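You operate a simulated robot arm through the tools that you are given. There is no shell and no other tool.

You run a simulated two-armed robot. Do the job below in one go: nothing can be reset, and whatever is moved stays where it is left.

Task
Take the plain cloth from the bare end of the steel table and lay it out flat on the top of the laid duvet.

Only the result counts: the job must be done as asked and must still hold three seconds after the hand-in. Knocking over, shifting, dropping, spilling or breaking anything else fails it. Flat cloth is picked up by pressing the open fingertips on it (5 to 10 N) and closing them slowly along it; thin cloth reads only 2 to 8 mm in the jaws.

Robot
Two 7-joint arms with two-finger parallel grippers on one trunk, on a base that moves. Base frame: it is fixed to the floor where the robot stands at the start and does not move with it; the origin is under the middle of the robot, x ahead of it, y to its left, z up. Units: mm, degrees, N and s.
The left shoulder is at the start at [60, 189, 1103], the right one opposite. With the tool pointing down near the work surface each hand reaches from about 100 to 640 mm from the robot's upright axis, wherever it stands, measured 20 degrees to its own side. Places, roughly: top of the laid duvet [2300, 800, 800]. Payload 3.43 kg a hand.
Tool frame (each hand has its own): the origin (TCP) lies between the finger pads and is the grasp point; the fingertips stand 30 mm ahead of it; z points along the fingers, y is the line along which they close. Largest opening 94 mm; finger width 28, thickness 10; the body of the gripper, 50 by 96 mm, starts 55 mm behind the TCP.
Orientation is that of the tool frame in the base frame, as [roll, pitch, yaw] about the fixed x, y, z axes, in that order (R = Rz(yaw) Ry(pitch) Rx(roll)). With the fingers straight down and closing along the base's y, the tool's x points along the base's -x, its y along +y and its z along -z.

Tools
- The arms move only by the tool play_rows. It takes "left_commands", "right_commands" or both (then of equal length, played together; a hand with none holds still); each is a list that holds one entry, the list of rows, each a list of 7 numbers: the turn, a rotation vector about the tool's x, y, z in degrees, then the shift along the tool's x, y, z in mm, then the gripper command, from -1 (shut) to 1 (fully open), values between in proportion. In form: [[[rx, ry, rz, tx, ty, tz, fingers], ...]]. A call has 1 to 20 rows; each row shifts and turns the commanded pose from where the row before left it, along the tool's axes as they then stand. Rows are played at 5 a second. More than 50 mm and 8.6 degrees between two rows, or a gripper value outside its range, and nothing of the call is played. A pose out of reach is approached as far as the arm can. The call stops where the force on the tool passes 40 N (or 10 N more than at its start, if that is more) or the arm is blocked; 0.2 s more then pass. Each finger travels about 153 mm/s and halts on what it meets, pressing with about 26 N; the grip force reading is that of the motor and also rises with nothing between the fingers. The clock runs only during rows and for 0.2 s after the last one: add rows that do not move to give the fingers time. It gives the time, the measured TCP pose, the force on the tool (base axes), the opening and the grip force at its end, in the units of the frame above (readings bear some noise), with the torque about the TCP (base axes, N m) and any sound that the robot's microphone picked up.
- Cameras (640 x 400 px; columns grow to the right, rows downward): "scene" is now at [-7, 32.3, 1635.7]; the picture's right is [0.54, -0.84, 0.00], its down [-0.75, -0.48, -0.45] and it looks along [0.38, 0.24, -0.89] (base axes); focal length 258 px, centre (320, 200). "left" rides on the left gripper at [76, -14, -103] in its tool frame; the picture's right is [0.18, 0.98, 0.00], its down [-0.75, 0.14, -0.64] and it looks along [-0.63, 0.12, 0.77] (tool axes); focal length 243 px, centre (320, 200). "right" rides on the right gripper at [76, 14, -102] in its tool frame; the picture's right is [-0.18, 0.98, 0.00], its down [-0.75, -0.14, -0.64] and it looks along [-0.63, -0.12, 0.77] (tool axes); focal length 243 px, centre (320, 200). There is no depth. A picture from a camera that has moved, and an enlarged one, comes with that camera's place and axes in the base frame and with its lens.
- get_image(camera): a new picture of that camera. The clock stands still meanwhile.
- slide_trunk(by): slides the trunk up (or, below 0, down) by that many mm; the arms and the scene camera ride with it, the base frame stays. It gives what a move gives, with no picture.
- steer(legs): drives the robot by 1 to 6 legs, each [ahead, left, turn to the left] in mm, mm and degrees, along the robot's own axes; the way and the turn of a leg run together, so that a leg with both is an arc; at most 1500 mm and 180 degrees a leg. The arms and the cameras ride along, it lands a little off, and it stops where it bumps. It gives what a move gives.
- pan_tilt(pan, tilt): turns the head with the scene camera to pan (to the left, within 86 degrees either way) and tilt (down, from -29 to 69), counted from straight ahead of the robot. It gives what a move gives.
- zoom(camera, box): a new picture of the part [left, top, right, bottom] of that camera's present view, enlarged. The clock stands still meanwhile.
- close_job(): hands the job in; it is judged then, once.

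Nothing tells you exact positions but the pictures and the camera data. Unless the task says otherwise, let go and move clear before handing in.

The tools are called after "Call:" as a command line: name --argument value ..., lists and objects as JSON in quotes. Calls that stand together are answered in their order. play_rows: Moves the arms, as the interface text tells. Its arguments: {"type":"object","properties":{"left_commands":{"type":"array","items":{"type":"array","items":{"type":"array","items":{"type":"number"}}}},"right_commands":{"type":"array","items":{"type":"array","items":{"type":"array","items":{"type":"number"}}}}},"required":[]} The other tools are called the same way: slide_trunk (by) moves the trunk up or down; steer (legs) drives the base; pan_tilt (pan, tilt) turns the head that bears the scene camera; get_image (camera) takes a picture; zoom (camera, box) takes an enlarged picture of a part of a camera's view; close_job () hands the job in.

At the start:

```text
time: 0.0
left_tcp_pos: [370.0, 363.8, 950.3]
left_tool_rot: [-180.0, -0.1, -180.0]
left_contact_force: [0.4, -1.1, -0.4]
left_moment: [-0.01, -0.01, -0.03]
left_gripper_width: 94.0
left_grip_force: 0.1
right_tcp_pos: [349.2, -27.2, 951.0]
right_tool_rot: [180.0, 0.1, 180.0]
right_contact_force: [0.0, 0.2, -0.3]
right_moment: [-0.01, 0.0, 0.01]
right_gripper_width: 94.0
right_grip_force: 0.0
trunk travel left (down, up): [-775.0, 215.0]
robot x, y, heading: [-2.0, 1.3, -0.2]
head pan, tilt (commanded): [32.4, 63.4]
```

scene: 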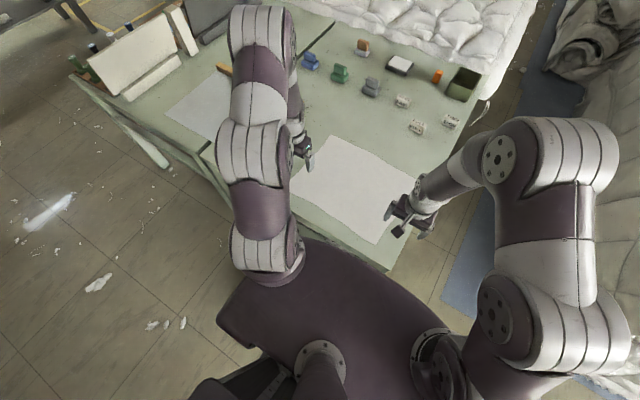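
right: 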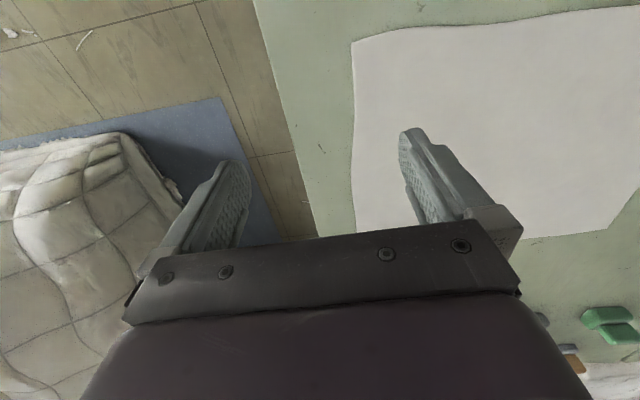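
left: 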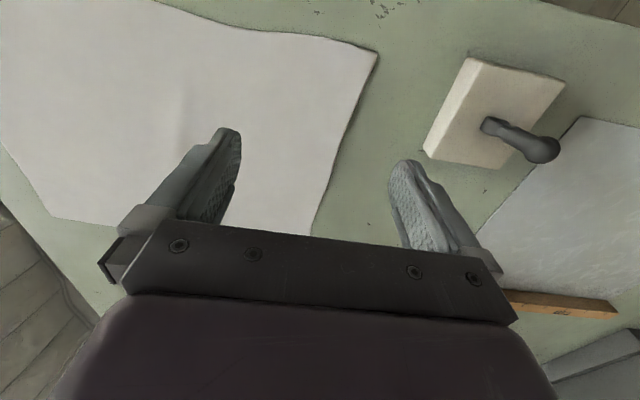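

I see a plain pale cloth on a greenish steel table in front of the robot, with small objects beyond it, and what looks like a quilted duvet further on. I'll look around more before moving anything.

Call:
get_image --camera "scene"

Call:
zoom --camera "scene" --box '[160, 20, 500, 280]'

Call:
get_image --camera "left"

Call:
get_image --camera "right"

```text
taken
camera scene: at [-7.0, 32.3, 1635.7], right [0.54, -0.84, 0.0], down [-0.75, -0.48, -0.45], along [0.38, 0.24, -0.89], focal length 258 px, centre (320, 200)
```

scene: 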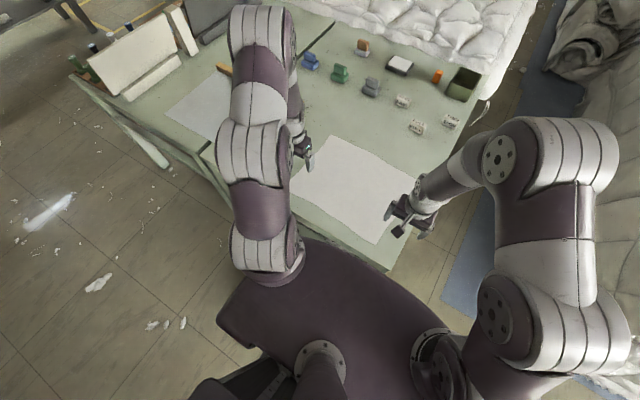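

```text
1.54 times, centred on (330, 150) of scene
camera zoom: at [-7.0, 32.3, 1635.7], right [0.54, -0.84, 0.0], down [-0.75, -0.48, -0.45], along [0.38, 0.24, -0.89], focal length 396 px, centre (305, 277)
```

zoom: 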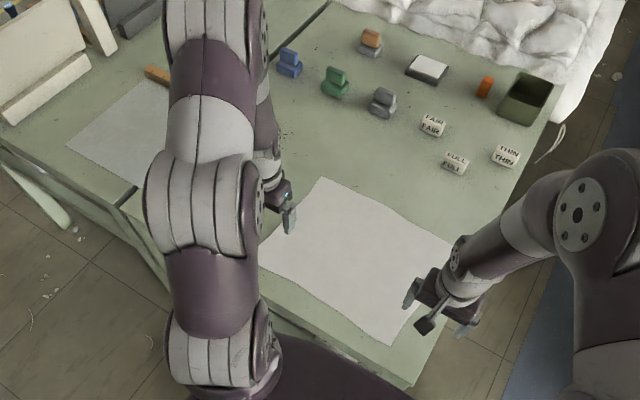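

```text
taken
camera left: at [294.9, 348.7, 1053.8], right [-0.18, 0.98, 0.0], down [0.75, 0.14, 0.64], along [0.63, 0.12, -0.77], focal length 243 px, centre (320, 200)
```

left: 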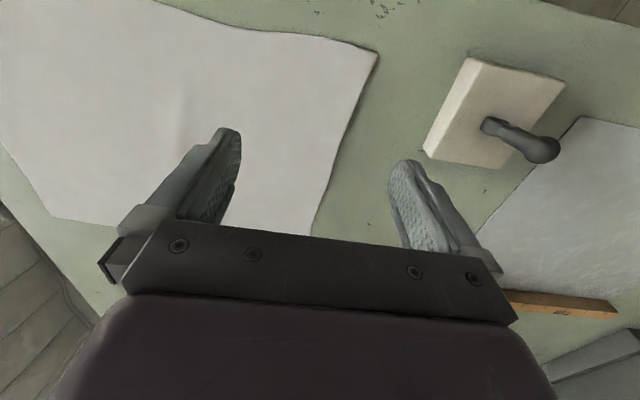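

```text
taken
camera right: at [271.8, -13.4, 1053.5], right [0.18, 0.98, 0.0], down [0.75, -0.14, 0.64], along [0.63, -0.12, -0.77], focal length 243 px, centre (320, 200)
```

right: 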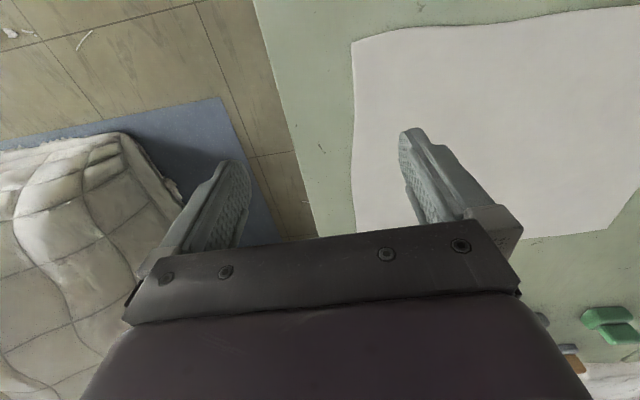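

The cloth lies at roughly x 320–680, y 0–415, on a surface near z 770. Next I'll pan the head to find the duvet and a clear way to it.

Call:
pan_tilt --pan 15 --tilt 30

Call:
get_image --camera "scene"

Call:
pan_tilt --pan -40 --tilt 35

Call:
get_image --camera "scene"

Call:
pan_tilt --pan 70 --tilt 30

Call:
get_image --camera "scene"

```text
time: 1.0
left_tcp_pos: [370.7, 364.1, 950.9]
left_tool_rot: [-180.0, 0.1, -179.9]
left_contact_force: [-0.4, 0.1, 0.5]
left_moment: [-0.02, 0.02, -0.03]
left_gripper_width: 94.2
left_grip_force: 0.0
right_tcp_pos: [348.4, -26.5, 951.4]
right_tool_rot: [179.9, 0.0, -180.0]
right_contact_force: [-0.4, -0.2, 0.2]
right_moment: [0.0, -0.02, -0.01]
right_gripper_width: 94.1
right_grip_force: 0.1
trunk travel left (down, up): [-775.0, 215.0]
robot x, y, heading: [-1.6, -0.1, -0.2]
head pan, tilt (commanded): [15.0, 30.0]
```

```text
taken
camera scene: at [27.5, 22.2, 1681.6], right [0.26, -0.97, 0.0], down [-0.48, -0.13, -0.87], along [0.84, 0.22, -0.5], focal length 258 px, centre (320, 200)
```

scene: 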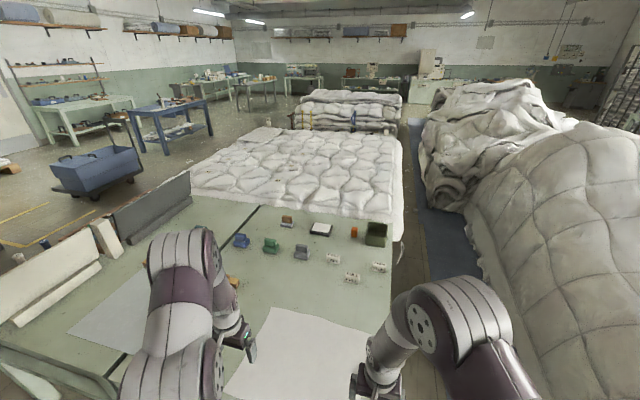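

```text
time: 2.2
left_tcp_pos: [371.1, 363.9, 950.9]
left_tool_rot: [180.0, 0.0, 179.9]
left_contact_force: [-0.8, 0.1, 0.4]
left_moment: [-0.03, 0.02, 0.01]
left_gripper_width: 94.1
left_grip_force: 0.0
right_tcp_pos: [348.3, -26.4, 951.0]
right_tool_rot: [-180.0, 0.0, 179.9]
right_contact_force: [-0.2, -0.1, 0.2]
right_moment: [0.03, -0.03, -0.03]
right_gripper_width: 94.4
right_grip_force: 0.1
trunk travel left (down, up): [-775.0, 215.0]
robot x, y, heading: [1.7, -1.0, -0.0]
head pan, tilt (commanded): [-40.0, 35.0]
```

```text
taken
camera scene: at [7.7, -57.8, 1673.9], right [-0.64, -0.77, 0.0], down [-0.44, 0.37, -0.82], along [0.63, -0.53, -0.57], focal length 258 px, centre (320, 200)
```

scene: 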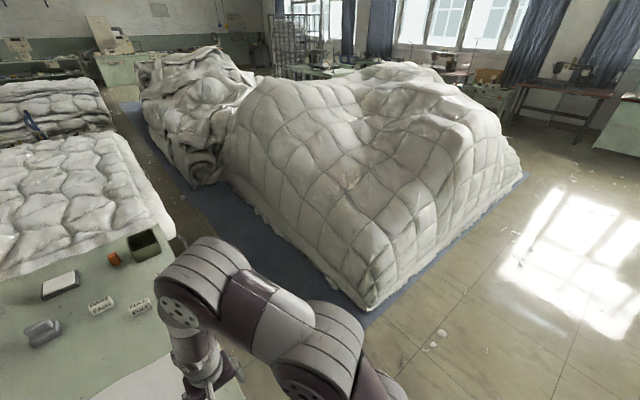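

```text
time: 4.1
left_tcp_pos: [370.3, 362.6, 949.4]
left_tool_rot: [180.0, 0.0, 180.0]
left_contact_force: [-0.9, 0.2, -0.1]
left_moment: [0.01, -0.01, -0.01]
left_gripper_width: 94.1
left_grip_force: 0.0
right_tcp_pos: [347.3, -27.2, 951.0]
right_tool_rot: [180.0, -0.1, -180.0]
right_contact_force: [0.5, -0.4, -1.5]
right_moment: [-0.01, 0.01, 0.02]
right_gripper_width: 94.2
right_grip_force: 0.0
trunk travel left (down, up): [-775.0, 215.0]
robot x, y, heading: [-1.1, -3.0, 0.0]
head pan, tilt (commanded): [70.0, 30.0]
```

```text
taken
camera scene: at [-28.8, 83.7, 1681.7], right [0.94, -0.34, 0.0], down [-0.17, -0.47, -0.87], along [0.3, 0.81, -0.5], focal length 258 px, centre (320, 200)
```

scene: 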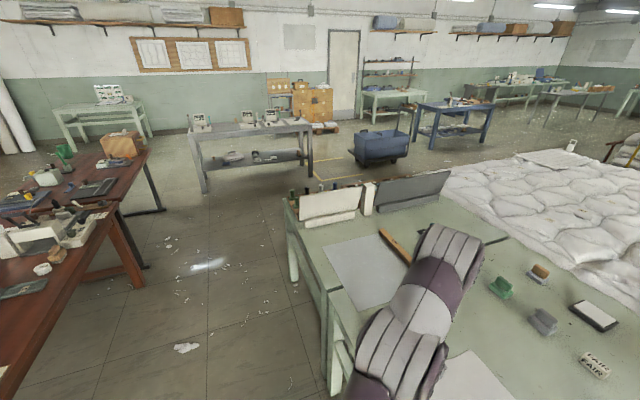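

The laid duvet is the big quilted bed just beyond the steel table, roughly x 1270–3250 and y −120–1600. There is an aisle on its right, beside a heap on a blue mat, and more open floor on its left. I'll look closer at both sides and at the clearance around my base.

Call:
pan_tilt --pan 0 --tilt 69

Call:
get_image --camera "scene"

Call:
pan_tilt --pan -20 --tilt 25

Call:
zoom --camera "scene" --box '[0, 80, 400, 330]'

Call:
pan_tilt --pan 30 --tilt 25

Call:
zoom --camera "scene" --box '[160, 60, 560, 310]'

Call:
pan_tilt --pan 86 --tilt 40

Call:
get_image --camera "scene"

Call:
pan_tilt --pan -86 --tilt 40

Call:
get_image --camera "scene"

```text
time: 5.5
left_tcp_pos: [371.0, 363.5, 950.4]
left_tool_rot: [-179.9, 0.0, 179.9]
left_contact_force: [-0.8, 0.3, 0.5]
left_moment: [0.0, 0.0, 0.0]
left_gripper_width: 94.1
left_grip_force: 0.0
right_tcp_pos: [349.0, -26.7, 949.8]
right_tool_rot: [-180.0, 0.0, 179.9]
right_contact_force: [0.3, 0.5, 0.2]
right_moment: [0.03, 0.01, -0.03]
right_gripper_width: 94.0
right_grip_force: 0.0
trunk travel left (down, up): [-775.0, 215.0]
robot x, y, heading: [-0.5, -2.2, -0.2]
head pan, tilt (commanded): [0.0, 68.8]
```

```text
taken
camera scene: at [-3.9, -1.2, 1630.2], right [0.0, -1.0, 0.0], down [-0.93, 0.0, -0.36], along [0.36, 0.0, -0.93], focal length 258 px, centre (320, 200)
```

scene: 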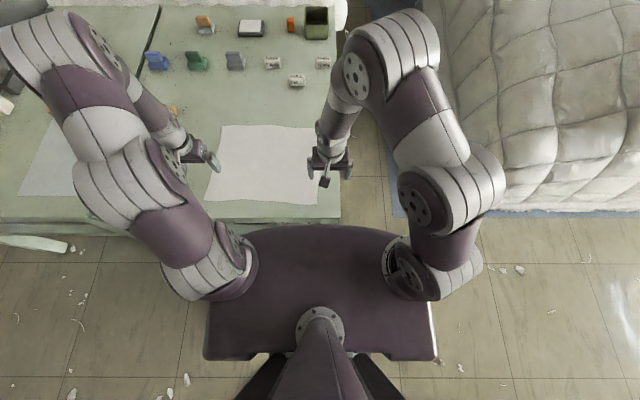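

```text
time: 6.6
left_tcp_pos: [370.3, 364.2, 951.2]
left_tool_rot: [180.0, 0.0, 180.0]
left_contact_force: [-0.1, -0.7, 0.8]
left_moment: [0.02, -0.01, -0.01]
left_gripper_width: 94.0
left_grip_force: 0.0
right_tcp_pos: [348.1, -26.1, 951.0]
right_tool_rot: [-179.9, 0.0, 179.9]
right_contact_force: [0.3, 0.0, -0.3]
right_moment: [0.0, 0.0, 0.0]
right_gripper_width: 93.8
right_grip_force: 0.0
trunk travel left (down, up): [-775.0, 215.0]
robot x, y, heading: [4.2, -2.5, 0.3]
head pan, tilt (commanded): [-20.0, 25.0]
```

```text
1.60 times, centred on (200, 205) of scene
camera zoom: at [26.8, -32.7, 1689.6], right [-0.34, -0.94, 0.0], down [-0.4, 0.14, -0.91], along [0.85, -0.31, -0.42], focal length 412 px, centre (512, 192)
```

zoom: 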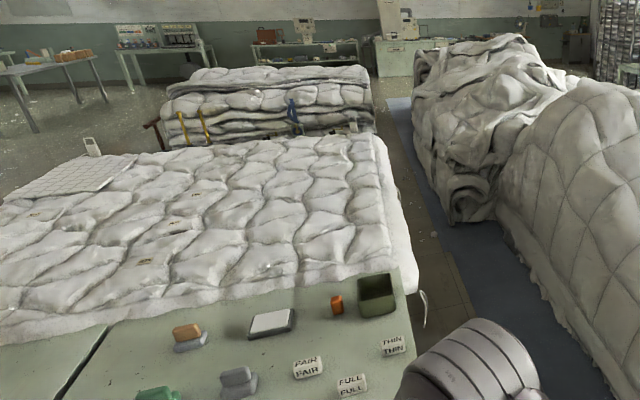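

```text
time: 7.8
left_tcp_pos: [370.2, 363.9, 950.5]
left_tool_rot: [-180.0, 0.0, 179.9]
left_contact_force: [0.1, 0.2, -0.6]
left_moment: [-0.03, 0.0, -0.01]
left_gripper_width: 93.9
left_grip_force: 0.0
right_tcp_pos: [348.1, -26.9, 951.0]
right_tool_rot: [180.0, 0.0, -179.9]
right_contact_force: [0.8, 0.3, 0.2]
right_moment: [0.01, 0.02, 0.01]
right_gripper_width: 93.9
right_grip_force: 0.0
trunk travel left (down, up): [-775.0, 215.0]
robot x, y, heading: [0.8, -0.1, 0.2]
head pan, tilt (commanded): [30.0, 25.0]
```

```text
1.60 times, centred on (360, 185) of scene
camera zoom: at [20.0, 44.7, 1689.6], right [0.5, -0.87, 0.0], down [-0.37, -0.21, -0.91], along [0.79, 0.45, -0.42], focal length 412 px, centre (256, 224)
```

zoom: 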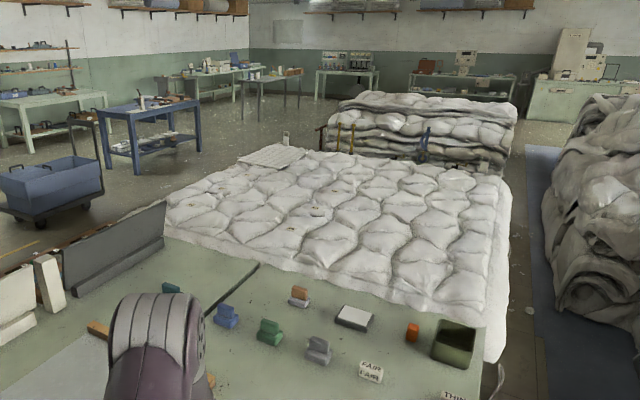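

```text
time: 9.1
left_tcp_pos: [369.6, 363.6, 950.2]
left_tool_rot: [-180.0, 0.0, 180.0]
left_contact_force: [-0.2, 0.7, -0.7]
left_moment: [0.02, -0.03, -0.03]
left_gripper_width: 94.1
left_grip_force: 0.1
right_tcp_pos: [348.1, -27.6, 950.0]
right_tool_rot: [-180.0, 0.0, -180.0]
right_contact_force: [-0.1, 0.0, -0.3]
right_moment: [0.01, 0.02, -0.01]
right_gripper_width: 94.2
right_grip_force: 0.0
trunk travel left (down, up): [-775.0, 215.0]
robot x, y, heading: [3.0, 1.1, 0.2]
head pan, tilt (commanded): [85.9, 40.0]
```

```text
taken
camera scene: at [-53.7, 83.5, 1666.3], right [1.0, -0.07, 0.0], down [-0.05, -0.64, -0.77], along [0.05, 0.76, -0.64], focal length 258 px, centre (320, 200)
```

scene: 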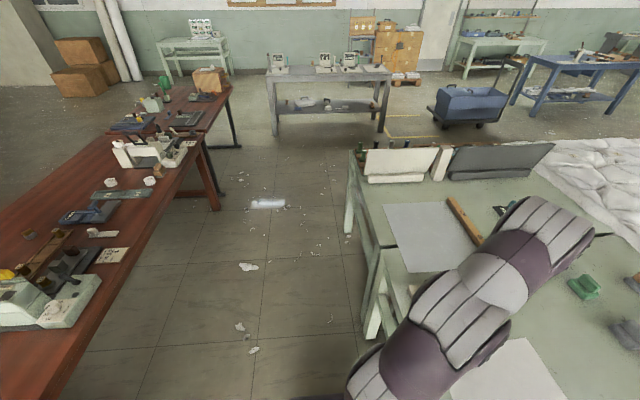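

```text
time: 11.7
left_tcp_pos: [370.0, 363.5, 949.7]
left_tool_rot: [-179.9, 0.0, 180.0]
left_contact_force: [0.2, 0.1, -0.1]
left_moment: [0.05, -0.02, -0.02]
left_gripper_width: 94.1
left_grip_force: 0.2
right_tcp_pos: [348.6, -27.3, 951.7]
right_tool_rot: [180.0, 0.1, -180.0]
right_contact_force: [-0.3, -1.1, -0.1]
right_moment: [-0.01, 0.0, -0.01]
right_gripper_width: 93.9
right_grip_force: 0.0
trunk travel left (down, up): [-775.0, 215.0]
robot x, y, heading: [1.3, -1.0, -0.0]
head pan, tilt (commanded): [-85.9, 40.0]
```

```text
taken
camera scene: at [-53.8, -86.1, 1666.3], right [-1.0, -0.07, 0.0], down [-0.05, 0.64, -0.77], along [0.05, -0.76, -0.64], focal length 258 px, centre (320, 200)
```

scene: 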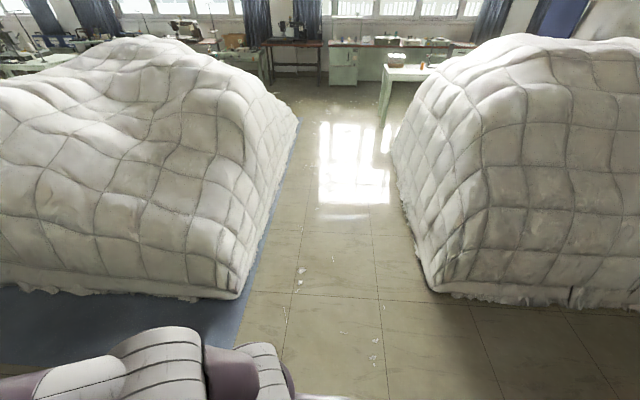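

The left side of the bed has plenty of free floor, and the route around the left end of the table looks clear, while the right aisle is narrow. First I'll bring both hands above the near corners of the cloth, at about [345, 372] and [333, 46], with the fingers partly open.

Call:
play_rows --left_commands '[[[0, 0, 0, 5, 1.6, 20, 0.5], [0, 0, 0, 5, 1.6, 20, 0.2], [0, 0, 0, 5, 1.6, 20, -0.06], [0, 0, 0, 5, 1.6, 20, -0.06], [0, 0, 0, 5, 1.6, 20, -0.06], [0, 0, 0, 0, 0, 0, -0.06], [0, 0, 0, 0, 0, 0, -0.06]]]' --right_commands '[[[0, 0, 0, 3.1, 14.6, 20, 0.5], [0, 0, 0, 3.1, 14.6, 20, 0.2], [0, 0, 0, 3.1, 14.6, 20, -0.06], [0, 0, 0, 3.1, 14.6, 20, -0.06], [0, 0, 0, 3.1, 14.6, 20, -0.06], [0, 0, 0, 0, 0, 0, -0.06], [0, 0, 0, 0, 0, 0, -0.06]]]'

Call:
get_image --camera "left"

Call:
get_image --camera "right"

Call:
pan_tilt --pan 10 --tilt 69

Call:
zoom --camera "scene" --box '[160, 80, 420, 240]'

```text
time: 13.3
left_tcp_pos: [344.9, 370.5, 850.2]
left_tool_rot: [179.9, 0.1, 180.0]
left_contact_force: [-0.2, -0.8, -0.6]
left_moment: [-0.03, 0.0, -0.02]
left_gripper_width: 44.2
left_grip_force: 0.0
right_tcp_pos: [332.7, 45.4, 850.6]
right_tool_rot: [-179.9, 0.0, -179.9]
right_contact_force: [1.0, -0.6, -1.0]
right_moment: [0.04, -0.04, 0.01]
right_gripper_width: 44.4
right_grip_force: 0.0
trunk travel left (down, up): [-775.0, 215.0]
robot x, y, heading: [-1.1, 0.7, 0.1]
head pan, tilt (commanded): [-85.9, 40.0]
```

```text
taken
camera left: at [269.2, 356.7, 953.3], right [-0.18, 0.98, 0.0], down [0.75, 0.14, 0.64], along [0.63, 0.12, -0.77], focal length 243 px, centre (320, 200)
```

left: 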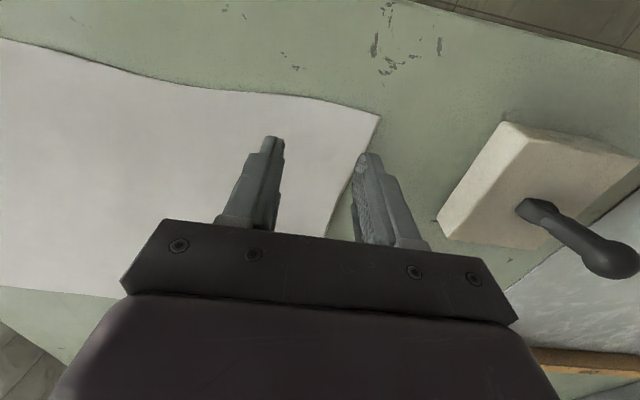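

```text
taken
camera right: at [256.1, 59.7, 953.6], right [0.18, 0.98, 0.0], down [0.75, -0.14, 0.64], along [0.63, -0.12, -0.77], focal length 243 px, centre (320, 200)
```

right: 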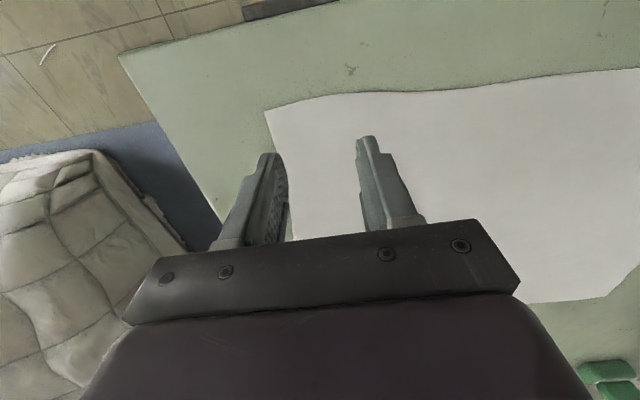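

```text
time: 15.0
left_tcp_pos: [344.0, 371.3, 850.7]
left_tool_rot: [-180.0, 0.0, 180.0]
left_contact_force: [0.1, -0.3, -0.8]
left_moment: [0.02, 0.02, 0.05]
left_gripper_width: 44.3
left_grip_force: 0.1
right_tcp_pos: [331.8, 45.3, 852.1]
right_tool_rot: [-180.0, 0.0, 180.0]
right_contact_force: [0.4, 0.1, -0.3]
right_moment: [0.01, 0.02, -0.02]
right_gripper_width: 44.6
right_grip_force: 0.0
trunk travel left (down, up): [-775.0, 215.0]
robot x, y, heading: [0.2, -2.0, 0.1]
head pan, tilt (commanded): [10.0, 68.8]
```

```text
2.46 times, centred on (290, 160) of scene
camera zoom: at [-4.7, 8.4, 1630.2], right [0.17, -0.98, 0.0], down [-0.92, -0.16, -0.36], along [0.36, 0.06, -0.93], focal length 634 px, centre (394, 298)
```

zoom: 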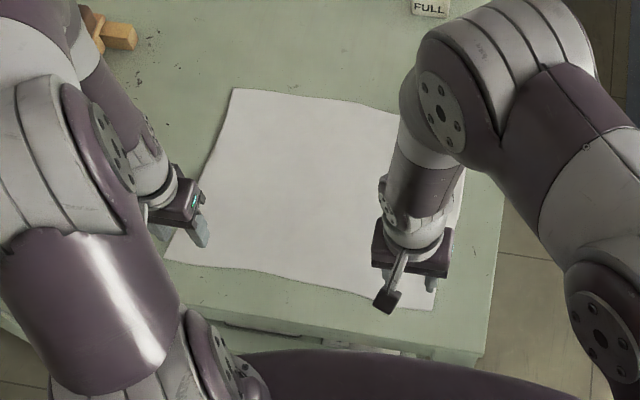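

The table surface works out at about z 781, so the fingertips should touch with the TCP near z 811. Both hands are over the near corners; I'll trim them slightly inward and descend to just above the cloth.

Call:
play_rows --left_commands '[[[0, 0, 0, 0, -1, 10, -0.06], [0, 0, 0, 0, -1, 10, -0.06], [0, 0, 0, 0, -1, 8, -0.06], [0, 0, 0, 0, 0, 5, -0.06], [0, 0, 0, 0, 0, 0, -0.06]]]' --right_commands '[[[0, 0, 0, 1.5, 2, 10, -0.06], [0, 0, 0, 1.5, 2, 10, -0.06], [0, 0, 0, 1, 0, 8, -0.06], [0, 0, 0, 0, 0, 5, -0.06], [0, 0, 0, 0, 0, 0, -0.06]]]'

Call:
zoom --camera "left" --box '[200, 80, 460, 240]'

Call:
zoom --camera "right" --box '[180, 80, 440, 240]'

```text
time: 16.2
left_tcp_pos: [344.0, 368.7, 817.8]
left_tool_rot: [180.0, -0.1, 179.9]
left_contact_force: [-0.3, -0.4, 0.8]
left_moment: [0.01, 0.02, -0.02]
left_gripper_width: 43.9
left_grip_force: 0.1
right_tcp_pos: [330.2, 50.2, 817.9]
right_tool_rot: [-180.0, 0.0, -180.0]
right_contact_force: [0.4, -0.3, 1.0]
right_moment: [-0.01, -0.04, 0.0]
right_gripper_width: 44.4
right_grip_force: 0.1
trunk travel left (down, up): [-775.0, 215.0]
robot x, y, heading: [1.2, -0.9, 0.0]
head pan, tilt (commanded): [10.0, 68.8]
```

```text
2.46 times, centred on (330, 160) of left
camera zoom: at [269.3, 353.8, 921.1], right [-0.18, 0.98, 0.0], down [0.75, 0.14, 0.64], along [0.63, 0.12, -0.77], focal length 597 px, centre (295, 298)
```

zoom: 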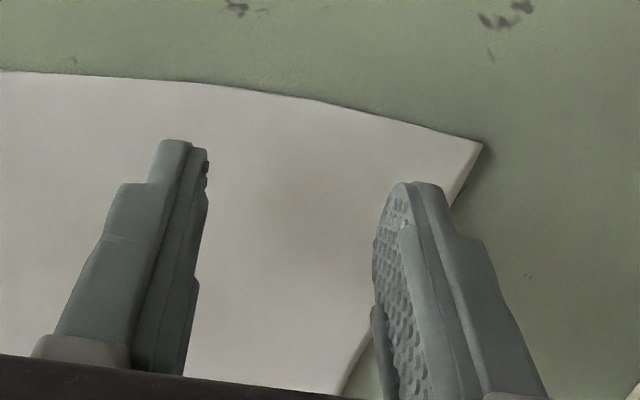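

```text
2.46 times, centred on (310, 160) of right
camera zoom: at [253.5, 63.0, 920.3], right [0.18, 0.98, 0.0], down [0.75, -0.14, 0.64], along [0.63, -0.12, -0.77], focal length 597 px, centre (345, 298)
```

zoom: 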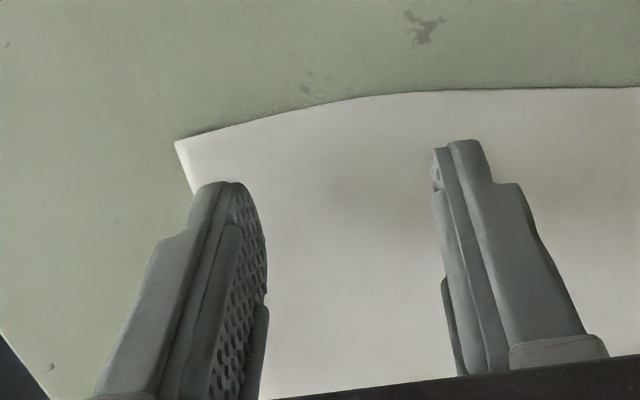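

Fingertips are about 7 mm above the cloth and inside its near corners. I'll lower in small steps and watch the contact force.

Call:
play_rows --left_commands '[[[0, 0, 0, 3, 0, 2, -0.06], [0, 0, 0, 0, 0, 2, -0.06], [0, 0, 0, 0, 0, 1.5, -0.06], [0, 0, 0, 0, 0, 0, -0.06]]]' --right_commands '[[[0, 0, 0, 1, 0, 2, -0.06], [0, 0, 0, 0, 0, 2, -0.06], [0, 0, 0, 0, 0, 1.5, -0.06], [0, 0, 0, 0, 0, 0, -0.06]]]'

```text
time: 17.2
left_tcp_pos: [342.3, 368.9, 812.9]
left_tool_rot: [180.0, 0.0, -180.0]
left_contact_force: [0.6, 0.6, -0.2]
left_moment: [-0.04, -0.02, -0.03]
left_gripper_width: 44.3
left_grip_force: 0.1
right_tcp_pos: [327.1, 49.6, 812.6]
right_tool_rot: [180.0, 0.0, -179.9]
right_contact_force: [-0.9, 0.2, 0.3]
right_moment: [0.03, 0.01, 0.01]
right_gripper_width: 44.4
right_grip_force: 0.1
trunk travel left (down, up): [-775.0, 215.0]
robot x, y, heading: [2.5, 0.3, 0.0]
head pan, tilt (commanded): [10.0, 68.8]
```

Both hands are at z ≈ 812.7 with no contact yet. I'll continue in 1 mm steps.

Call:
play_rows --left_commands '[[[0, 0, 0, 0, 0, 1, -0.06], [0, 0, 0, 0, 0, 1, -0.06], [0, 0, 0, 0, 0, 0, -0.06]]]' --right_commands '[[[0, 0, 0, 0, 0, 1, -0.06], [0, 0, 0, 0, 0, 1, -0.06], [0, 0, 0, 0, 0, 0, -0.06]]]'

```text
time: 18.0
left_tcp_pos: [342.6, 369.7, 811.2]
left_tool_rot: [179.9, 0.1, -179.9]
left_contact_force: [1.8, 0.4, 8.0]
left_moment: [0.06, 0.01, 0.0]
left_gripper_width: 44.1
left_grip_force: 0.0
right_tcp_pos: [327.3, 48.8, 811.3]
right_tool_rot: [180.0, 0.1, -180.0]
right_contact_force: [3.6, -0.7, 17.7]
right_moment: [-0.35, -0.03, 0.06]
right_gripper_width: 44.5
right_grip_force: 0.2
trunk travel left (down, up): [-775.0, 215.0]
robot x, y, heading: [-1.8, 0.7, -0.1]
head pan, tilt (commanded): [10.0, 68.8]
```

Contact made: left 8 N, right 17.7 N. I'll ease the right hand up a little to get into the 5–10 N range.

Call:
play_rows --right_commands '[[[0, 0, 0, 0, 0, -0.5, -0.06], [0, 0, 0, 0, 0, 0, -0.06]]]'

```text
time: 18.6
left_tcp_pos: [343.0, 368.8, 812.7]
left_tool_rot: [180.0, 0.1, -180.0]
left_contact_force: [2.4, 0.6, 12.0]
left_moment: [0.02, 0.04, 0.0]
left_gripper_width: 44.2
left_grip_force: 0.0
right_tcp_pos: [327.2, 48.8, 812.8]
right_tool_rot: [179.9, 0.0, -180.0]
right_contact_force: [2.7, 0.5, 18.0]
right_moment: [-0.28, -0.03, 0.05]
right_gripper_width: 44.6
right_grip_force: 0.0
trunk travel left (down, up): [-775.0, 215.0]
robot x, y, heading: [0.7, -0.5, -0.0]
head pan, tilt (commanded): [10.0, 68.8]
```

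Forces are still settling (left 12, right 18 N), so I'll lift both a touch more.

Call:
play_rows --left_commands '[[[0, 0, 0, 0, 0, -0.3, -0.06], [0, 0, 0, 0, 0, 0, -0.06], [0, 0, 0, 0, 0, 0, -0.06]]]' --right_commands '[[[0, 0, 0, 0, 0, -0.6, -0.06], [0, 0, 0, 0, 0, 0, -0.06], [0, 0, 0, 0, 0, 0, -0.06]]]'

```text
time: 19.4
left_tcp_pos: [341.5, 368.7, 810.8]
left_tool_rot: [179.9, 0.2, -180.0]
left_contact_force: [2.2, 2.1, 19.0]
left_moment: [0.03, 0.06, 0.02]
left_gripper_width: 44.1
left_grip_force: 0.0
right_tcp_pos: [326.9, 48.3, 811.9]
right_tool_rot: [180.0, -0.1, 180.0]
right_contact_force: [-0.4, 1.6, 3.9]
right_moment: [-0.01, 0.02, -0.05]
right_gripper_width: 44.1
right_grip_force: 0.1
trunk travel left (down, up): [-775.0, 215.0]
robot x, y, heading: [-1.8, 0.2, -0.3]
head pan, tilt (commanded): [10.0, 68.8]
```

The readings fluctuate (left 19, right 4 N). I'll hold still briefly to see the steady values.

Call:
play_rows --left_commands '[[[0, 0, 0, 0, 0, -0.3, -0.06], [0, 0, 0, 0, 0, 0, -0.06], [0, 0, 0, 0, 0, 0, -0.06], [0, 0, 0, 0, 0, 0, -0.06]]]' --right_commands '[[[0, 0, 0, 0, 0, 0.2, -0.06], [0, 0, 0, 0, 0, 0, -0.06], [0, 0, 0, 0, 0, 0, -0.06], [0, 0, 0, 0, 0, 0, -0.06]]]'

```text
time: 20.4
left_tcp_pos: [341.5, 368.6, 811.6]
left_tool_rot: [180.0, 0.0, 179.9]
left_contact_force: [0.3, 1.8, 13.3]
left_moment: [0.1, 0.05, -0.03]
left_gripper_width: 44.2
left_grip_force: 0.0
right_tcp_pos: [326.8, 49.1, 811.8]
right_tool_rot: [-180.0, 0.0, 180.0]
right_contact_force: [-0.9, -0.5, 2.5]
right_moment: [-0.02, 0.04, -0.02]
right_gripper_width: 44.5
right_grip_force: 0.0
trunk travel left (down, up): [-775.0, 215.0]
robot x, y, heading: [0.5, -1.5, -0.3]
head pan, tilt (commanded): [10.0, 68.8]
```

Left reads 13 N and right 2.5 N, so I'll trim both toward about 8 N and then start closing slowly.

Call:
play_rows --left_commands '[[[0, 0, 0, 0, 0, -0.3, -0.06], [0, 0, 0, 0, 0, 0, -0.06], [0, 0, 0, 0, 0, 0, -0.06]]]' --right_commands '[[[0, 0, 0, 0, 0, 0.4, -0.06], [0, 0, 0, 0, 0, 0, -0.06], [0, 0, 0, 0, 0, 0, -0.06]]]'

```text
time: 21.2
left_tcp_pos: [341.5, 368.0, 811.3]
left_tool_rot: [-179.9, 0.0, -180.0]
left_contact_force: [0.7, 1.4, 5.1]
left_moment: [0.05, -0.01, -0.01]
left_gripper_width: 44.2
left_grip_force: 0.0
right_tcp_pos: [326.9, 50.3, 812.4]
right_tool_rot: [179.9, 0.1, -180.0]
right_contact_force: [0.0, -0.4, 9.5]
right_moment: [-0.19, 0.09, -0.01]
right_gripper_width: 44.4
right_grip_force: 0.2
trunk travel left (down, up): [-775.0, 215.0]
robot x, y, heading: [-1.9, -4.5, 0.0]
head pan, tilt (commanded): [10.0, 68.8]
```

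Left is 5 N and right 9.5 N, both in range. Now I'll close slowly, about 4 mm per row, stopping partway to check.

Call:
play_rows --left_commands '[[[0, 0, 0, 0, 0, 0, -0.14], [0, 0, 0, 0, 0, 0, -0.22], [0, 0, 0, 0, 0, 0, -0.3], [0, 0, 0, 0, 0, 0, -0.38], [0, 0, 0, 0, 0, 0, -0.46]]]' --right_commands '[[[0, 0, 0, 0, 0, 0, -0.14], [0, 0, 0, 0, 0, 0, -0.22], [0, 0, 0, 0, 0, 0, -0.3], [0, 0, 0, 0, 0, 0, -0.38], [0, 0, 0, 0, 0, 0, -0.46]]]'

Call:
zoom --camera "left" --box '[200, 80, 460, 240]'

Call:
zoom --camera "right" --box '[180, 80, 440, 240]'

```text
time: 22.4
left_tcp_pos: [341.6, 368.9, 812.0]
left_tool_rot: [-179.9, 0.0, 180.0]
left_contact_force: [-0.5, -0.6, 4.0]
left_moment: [0.03, 0.01, -0.02]
left_gripper_width: 25.3
left_grip_force: 0.1
right_tcp_pos: [328.4, 49.4, 811.2]
right_tool_rot: [180.0, 0.1, 180.0]
right_contact_force: [0.4, 0.0, 10.4]
right_moment: [-0.04, 0.0, 0.0]
right_gripper_width: 24.8
right_grip_force: 0.1
trunk travel left (down, up): [-775.0, 215.0]
robot x, y, heading: [4.2, 2.3, -0.0]
head pan, tilt (commanded): [10.0, 68.8]
```

```text
2.46 times, centred on (330, 160) of left
camera zoom: at [266.3, 353.6, 914.9], right [-0.18, 0.98, 0.0], down [0.75, 0.14, 0.64], along [0.63, 0.12, -0.77], focal length 597 px, centre (295, 298)
```

zoom: 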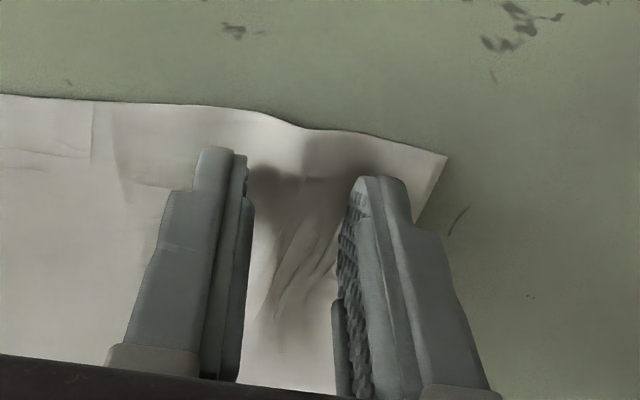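

```text
2.46 times, centred on (310, 160) of right
camera zoom: at [250.9, 63.7, 914.0], right [0.18, 0.98, 0.0], down [0.75, -0.14, 0.64], along [0.63, -0.12, -0.77], focal length 597 px, centre (345, 298)
```

zoom: 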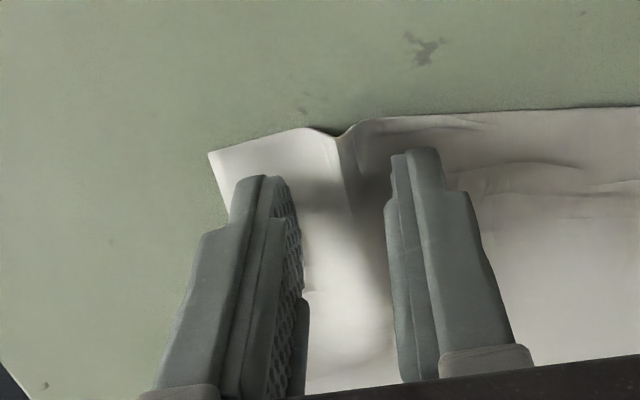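

The cloth is bunching into a fold between the fingers on both hands. I'll keep closing slowly to a full pinch.

Call:
play_rows --left_commands '[[[0, 0, 0, 0, 0, 0, -0.54], [0, 0, 0, 0, 0, 0, -0.62], [0, 0, 0, 0, 0, 0, -0.7], [0, 0, 0, 0, 0, 0, -0.78], [0, 0, 0, 0, 0, 0, -0.86], [0, 0, 0, 0, 0, 0, -0.94], [0, 0, 0, 0, 0, 0, -1], [0, 0, 0, 0, 0, 0, -1], [0, 0, 0, 0, 0, 0, -1]]]' --right_commands '[[[0, 0, 0, 0, 0, 0, -0.54], [0, 0, 0, 0, 0, 0, -0.62], [0, 0, 0, 0, 0, 0, -0.7], [0, 0, 0, 0, 0, 0, -0.78], [0, 0, 0, 0, 0, 0, -0.86], [0, 0, 0, 0, 0, 0, -0.94], [0, 0, 0, 0, 0, 0, -1], [0, 0, 0, 0, 0, 0, -1], [0, 0, 0, 0, 0, 0, -1]]]'

Call:
zoom --camera "left" --box '[200, 80, 460, 240]'

Call:
zoom --camera "right" --box '[180, 80, 440, 240]'

```text
time: 24.4
left_tcp_pos: [341.5, 368.8, 812.5]
left_tool_rot: [180.0, 0.0, -180.0]
left_contact_force: [-1.6, -8.1, 4.6]
left_moment: [-0.24, 0.04, -0.01]
left_gripper_width: 2.2
left_grip_force: 26.0
right_tcp_pos: [327.4, 49.9, 812.5]
right_tool_rot: [179.9, 0.1, -180.0]
right_contact_force: [1.3, 8.1, 13.8]
right_moment: [0.23, -0.08, -0.08]
right_gripper_width: 1.9
right_grip_force: 26.0
trunk travel left (down, up): [-775.0, 215.0]
robot x, y, heading: [1.6, 2.6, -0.1]
head pan, tilt (commanded): [10.0, 68.8]
```

```text
2.46 times, centred on (330, 160) of left
camera zoom: at [266.1, 353.4, 914.9], right [-0.18, 0.98, 0.0], down [0.75, 0.14, 0.64], along [0.63, 0.12, -0.77], focal length 597 px, centre (295, 298)
```

zoom: 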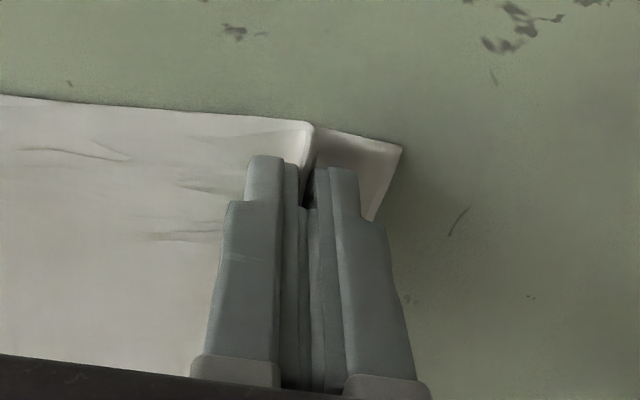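

```text
2.46 times, centred on (310, 160) of right
camera zoom: at [251.1, 63.9, 914.2], right [0.18, 0.98, 0.0], down [0.75, -0.14, 0.64], along [0.63, -0.12, -0.77], focal length 597 px, centre (345, 298)
```

zoom: 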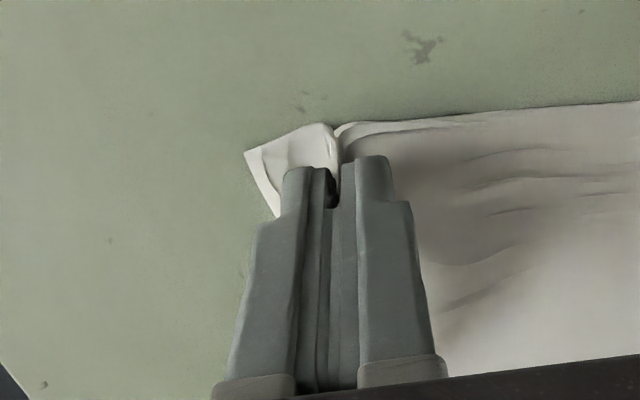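

Both jaws read about 2 mm with folds between the pads, and the opposite ±8 N y-forces show the cloth is held taut between the hands. I'll ease the hands together a little, lift slightly and check the grip.

Call:
play_rows --left_commands '[[[0, 0, 0, 0, -2, -1, -1], [0, 0, 0, 0, -2, -2, -1], [0, 0, 0, 0, -1, -4, -1], [0, 0, 0, 0, 0, -6, -1], [0, 0, 0, 0, 0, -8, -1], [0, 0, 0, 0, 0, -8, -1], [0, 0, 0, 0, 0, 0, -1]]]' --right_commands '[[[0, 0, 0, 0, 2, -1, -1], [0, 0, 0, 0, 2, -2, -1], [0, 0, 0, 0, 1, -4, -1], [0, 0, 0, 0, 0, -6, -1], [0, 0, 0, 0, 0, -8, -1], [0, 0, 0, 0, 0, -8, -1], [0, 0, 0, 0, 0, 0, -1]]]'

Call:
get_image --camera "left"

Call:
get_image --camera "right"

Call:
zoom --camera "scene" --box '[160, 80, 420, 240]'

```text
time: 26.0
left_tcp_pos: [342.6, 362.9, 840.3]
left_tool_rot: [-180.0, 0.0, 180.0]
left_contact_force: [0.2, -1.3, 0.5]
left_moment: [-0.06, 0.0, 0.01]
left_gripper_width: 2.0
left_grip_force: 26.0
right_tcp_pos: [326.9, 56.2, 840.8]
right_tool_rot: [-179.9, 0.0, 180.0]
right_contact_force: [1.2, 1.0, -1.2]
right_moment: [-0.01, -0.02, 0.0]
right_gripper_width: 1.5
right_grip_force: 25.8
trunk travel left (down, up): [-775.0, 215.0]
robot x, y, heading: [1.6, -1.8, -0.1]
head pan, tilt (commanded): [10.0, 68.8]
```

```text
taken
camera left: at [267.7, 348.7, 944.0], right [-0.18, 0.98, 0.0], down [0.75, 0.14, 0.64], along [0.63, 0.12, -0.77], focal length 243 px, centre (320, 200)
```

left: 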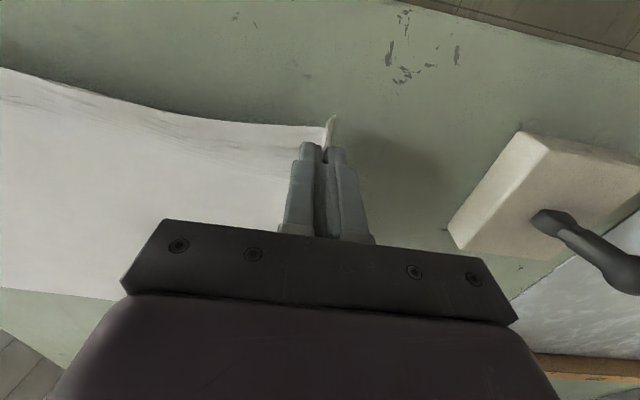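

```text
taken
camera right: at [251.1, 69.3, 943.2], right [0.18, 0.98, 0.0], down [0.75, -0.14, 0.64], along [0.63, -0.12, -0.77], focal length 243 px, centre (320, 200)
```

right: 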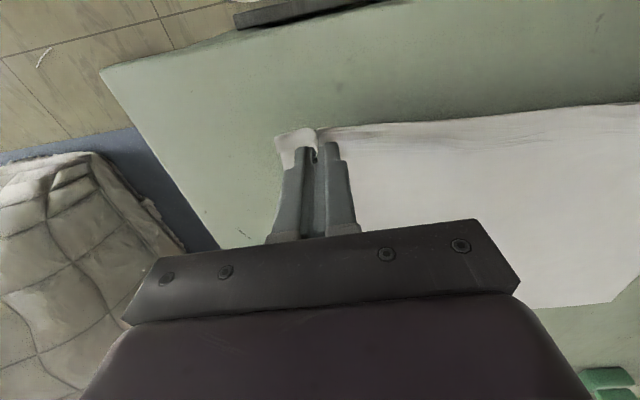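

```text
2.46 times, centred on (290, 160) of scene
camera zoom: at [-4.5, 8.7, 1630.2], right [0.17, -0.98, 0.0], down [-0.92, -0.16, -0.36], along [0.36, 0.06, -0.93], focal length 634 px, centre (394, 298)
```

zoom: 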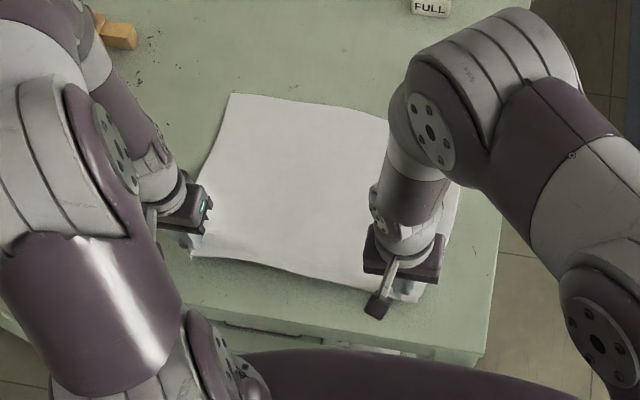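

The grip holds on both sides with tension down to about 1 N. I'll raise the trunk in two stages to lift the cloth off the table.

Call:
slide_trunk --by 100

Call:
get_image --camera "scene"

Call:
get_image --camera "left"

Call:
get_image --camera "right"

```text
time: 27.3
left_tcp_pos: [343.5, 363.8, 940.5]
left_tool_rot: [179.9, 0.0, -179.9]
left_contact_force: [0.0, -0.5, -0.2]
left_moment: [-0.03, -0.01, 0.0]
left_gripper_width: 2.2
left_grip_force: 26.1
right_tcp_pos: [328.3, 54.6, 941.8]
right_tool_rot: [180.0, -0.1, 180.0]
right_contact_force: [0.0, 1.2, 0.1]
right_moment: [0.03, 0.0, -0.02]
right_gripper_width: 1.8
right_grip_force: 26.4
trunk travel left (down, up): [-875.0, 115.0]
robot x, y, heading: [-1.2, -1.6, 0.1]
head pan, tilt (commanded): [10.0, 68.8]
```

```text
taken
camera scene: at [-4.6, 8.6, 1730.1], right [0.17, -0.98, 0.0], down [-0.92, -0.16, -0.36], along [0.36, 0.06, -0.93], focal length 258 px, centre (320, 200)
```

scene: 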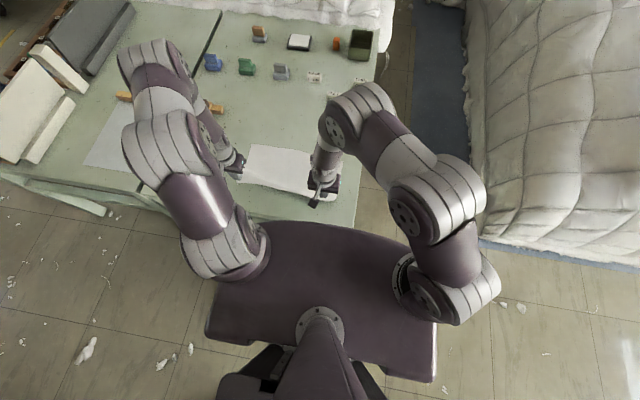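

```text
taken
camera left: at [267.6, 348.6, 1043.9], right [-0.18, 0.98, 0.0], down [0.75, 0.14, 0.64], along [0.63, 0.12, -0.77], focal length 243 px, centre (320, 200)
```

left: 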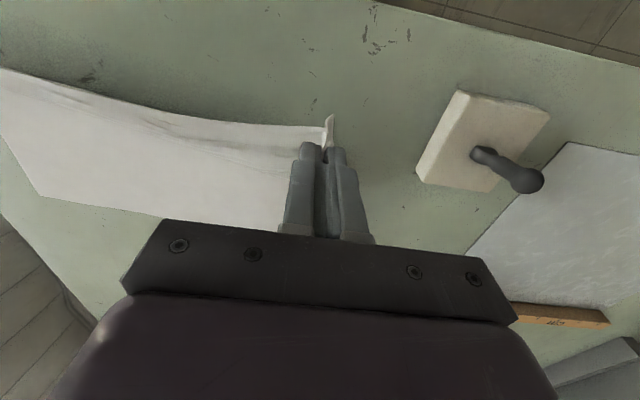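

```text
taken
camera right: at [251.1, 69.2, 1043.0], right [0.18, 0.98, 0.0], down [0.75, -0.14, 0.64], along [0.63, -0.12, -0.77], focal length 243 px, centre (320, 200)
```

right: 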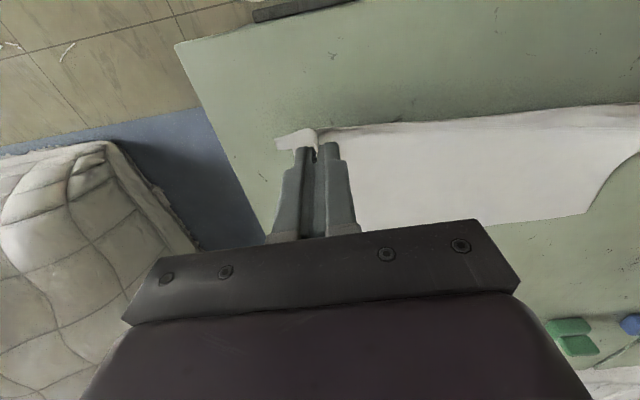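

The cloth is lifting well from both corners. I'll raise the trunk the rest of the way.

Call:
slide_trunk --by 113

Call:
play_rows --left_commands '[[[0, 0, 0, 0, 0, -15, -1], [0, 0, 0, 0, 0, -15, -1], [0, 0, 0, 0, 0, -15, -1], [0, 0, 0, 0, 0, -15, -1], [0, 0, 0, 0, 0, -15, -1], [0, 0, 0, 0, 0, -15, -1], [0, 0, 0, 0, 0, -15, -1], [0, 0, 0, 0, 0, -15, -1], [0, 0, 0, 0, 0, -15, -1], [0, 0, 0, 0, 0, -15, -1], [0, 0, 0, 0, 0, -15, -1], [0, 0, 0, 0, 0, 0, -1]]]' --right_commands '[[[0, 0, 0, 0, 0, -15, -1], [0, 0, 0, 0, 0, -15, -1], [0, 0, 0, 0, 0, -15, -1], [0, 0, 0, 0, 0, -15, -1], [0, 0, 0, 0, 0, -15, -1], [0, 0, 0, 0, 0, -15, -1], [0, 0, 0, 0, 0, -15, -1], [0, 0, 0, 0, 0, -15, -1], [0, 0, 0, 0, 0, -15, -1], [0, 0, 0, 0, 0, -15, -1], [0, 0, 0, 0, 0, -15, -1], [0, 0, 0, 0, 0, 0, -1]]]'

Call:
get_image --camera "scene"

Call:
get_image --camera "left"

Call:
get_image --camera "right"

```text
time: 28.8
left_tcp_pos: [342.9, 364.1, 1053.4]
left_tool_rot: [-179.9, 0.0, 180.0]
left_contact_force: [0.1, -0.6, 0.4]
left_moment: [-0.05, 0.01, 0.02]
left_gripper_width: 2.3
left_grip_force: 25.8
right_tcp_pos: [327.2, 55.4, 1053.2]
right_tool_rot: [180.0, 0.0, 179.9]
right_contact_force: [-0.2, 0.5, -1.2]
right_moment: [0.02, 0.04, 0.0]
right_gripper_width: 1.8
right_grip_force: 26.4
trunk travel left (down, up): [-988.0, 2.0]
robot x, y, heading: [-1.8, 0.5, 0.2]
head pan, tilt (commanded): [10.0, 68.8]
```

```text
time: 31.4
left_tcp_pos: [343.0, 362.1, 1218.7]
left_tool_rot: [180.0, 0.0, 179.9]
left_contact_force: [0.1, -1.0, -0.4]
left_moment: [-0.02, -0.02, -0.02]
left_gripper_width: 2.3
left_grip_force: 25.7
right_tcp_pos: [327.8, 55.9, 1217.3]
right_tool_rot: [180.0, 0.1, 180.0]
right_contact_force: [-0.3, 0.7, 0.9]
right_moment: [-0.01, 0.0, 0.01]
right_gripper_width: 1.9
right_grip_force: 25.5
trunk travel left (down, up): [-988.0, 2.0]
robot x, y, heading: [1.0, -0.1, 0.0]
head pan, tilt (commanded): [10.0, 68.8]
```

```text
taken
camera scene: at [-4.4, 8.6, 1843.2], right [0.17, -0.98, 0.0], down [-0.92, -0.16, -0.36], along [0.36, 0.06, -0.93], focal length 258 px, centre (320, 200)
```

scene: 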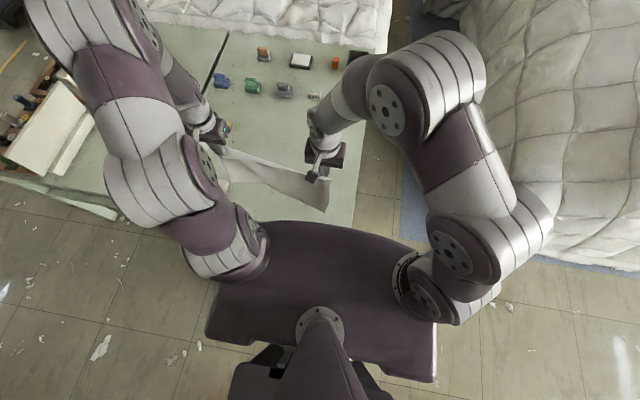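

```text
taken
camera left: at [267.6, 347.6, 1322.1], right [-0.18, 0.98, 0.0], down [0.75, 0.14, 0.64], along [0.63, 0.12, -0.77], focal length 243 px, centre (320, 200)
```

left: 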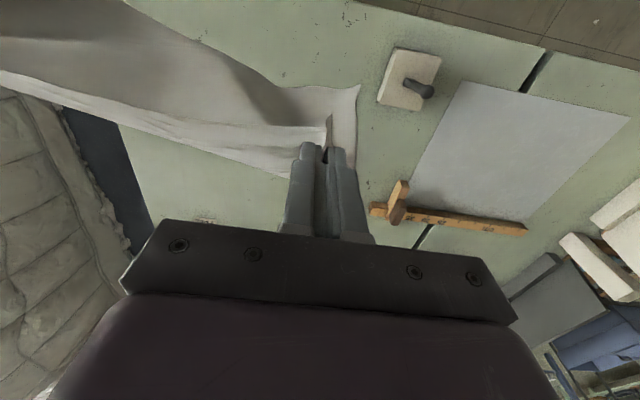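

```text
taken
camera right: at [251.7, 69.1, 1320.5], right [0.18, 0.98, 0.0], down [0.75, -0.14, 0.64], along [0.63, -0.12, -0.77], focal length 243 px, centre (320, 200)
```

right: 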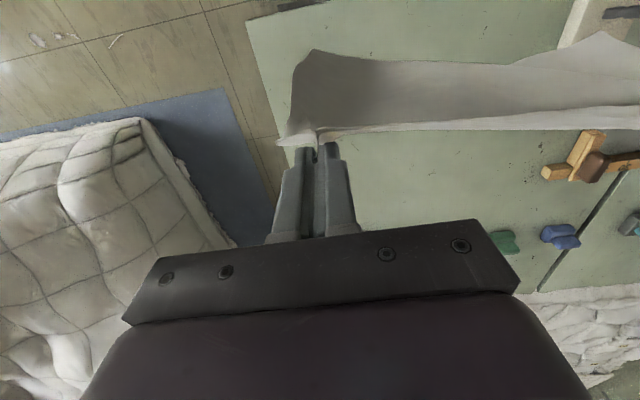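

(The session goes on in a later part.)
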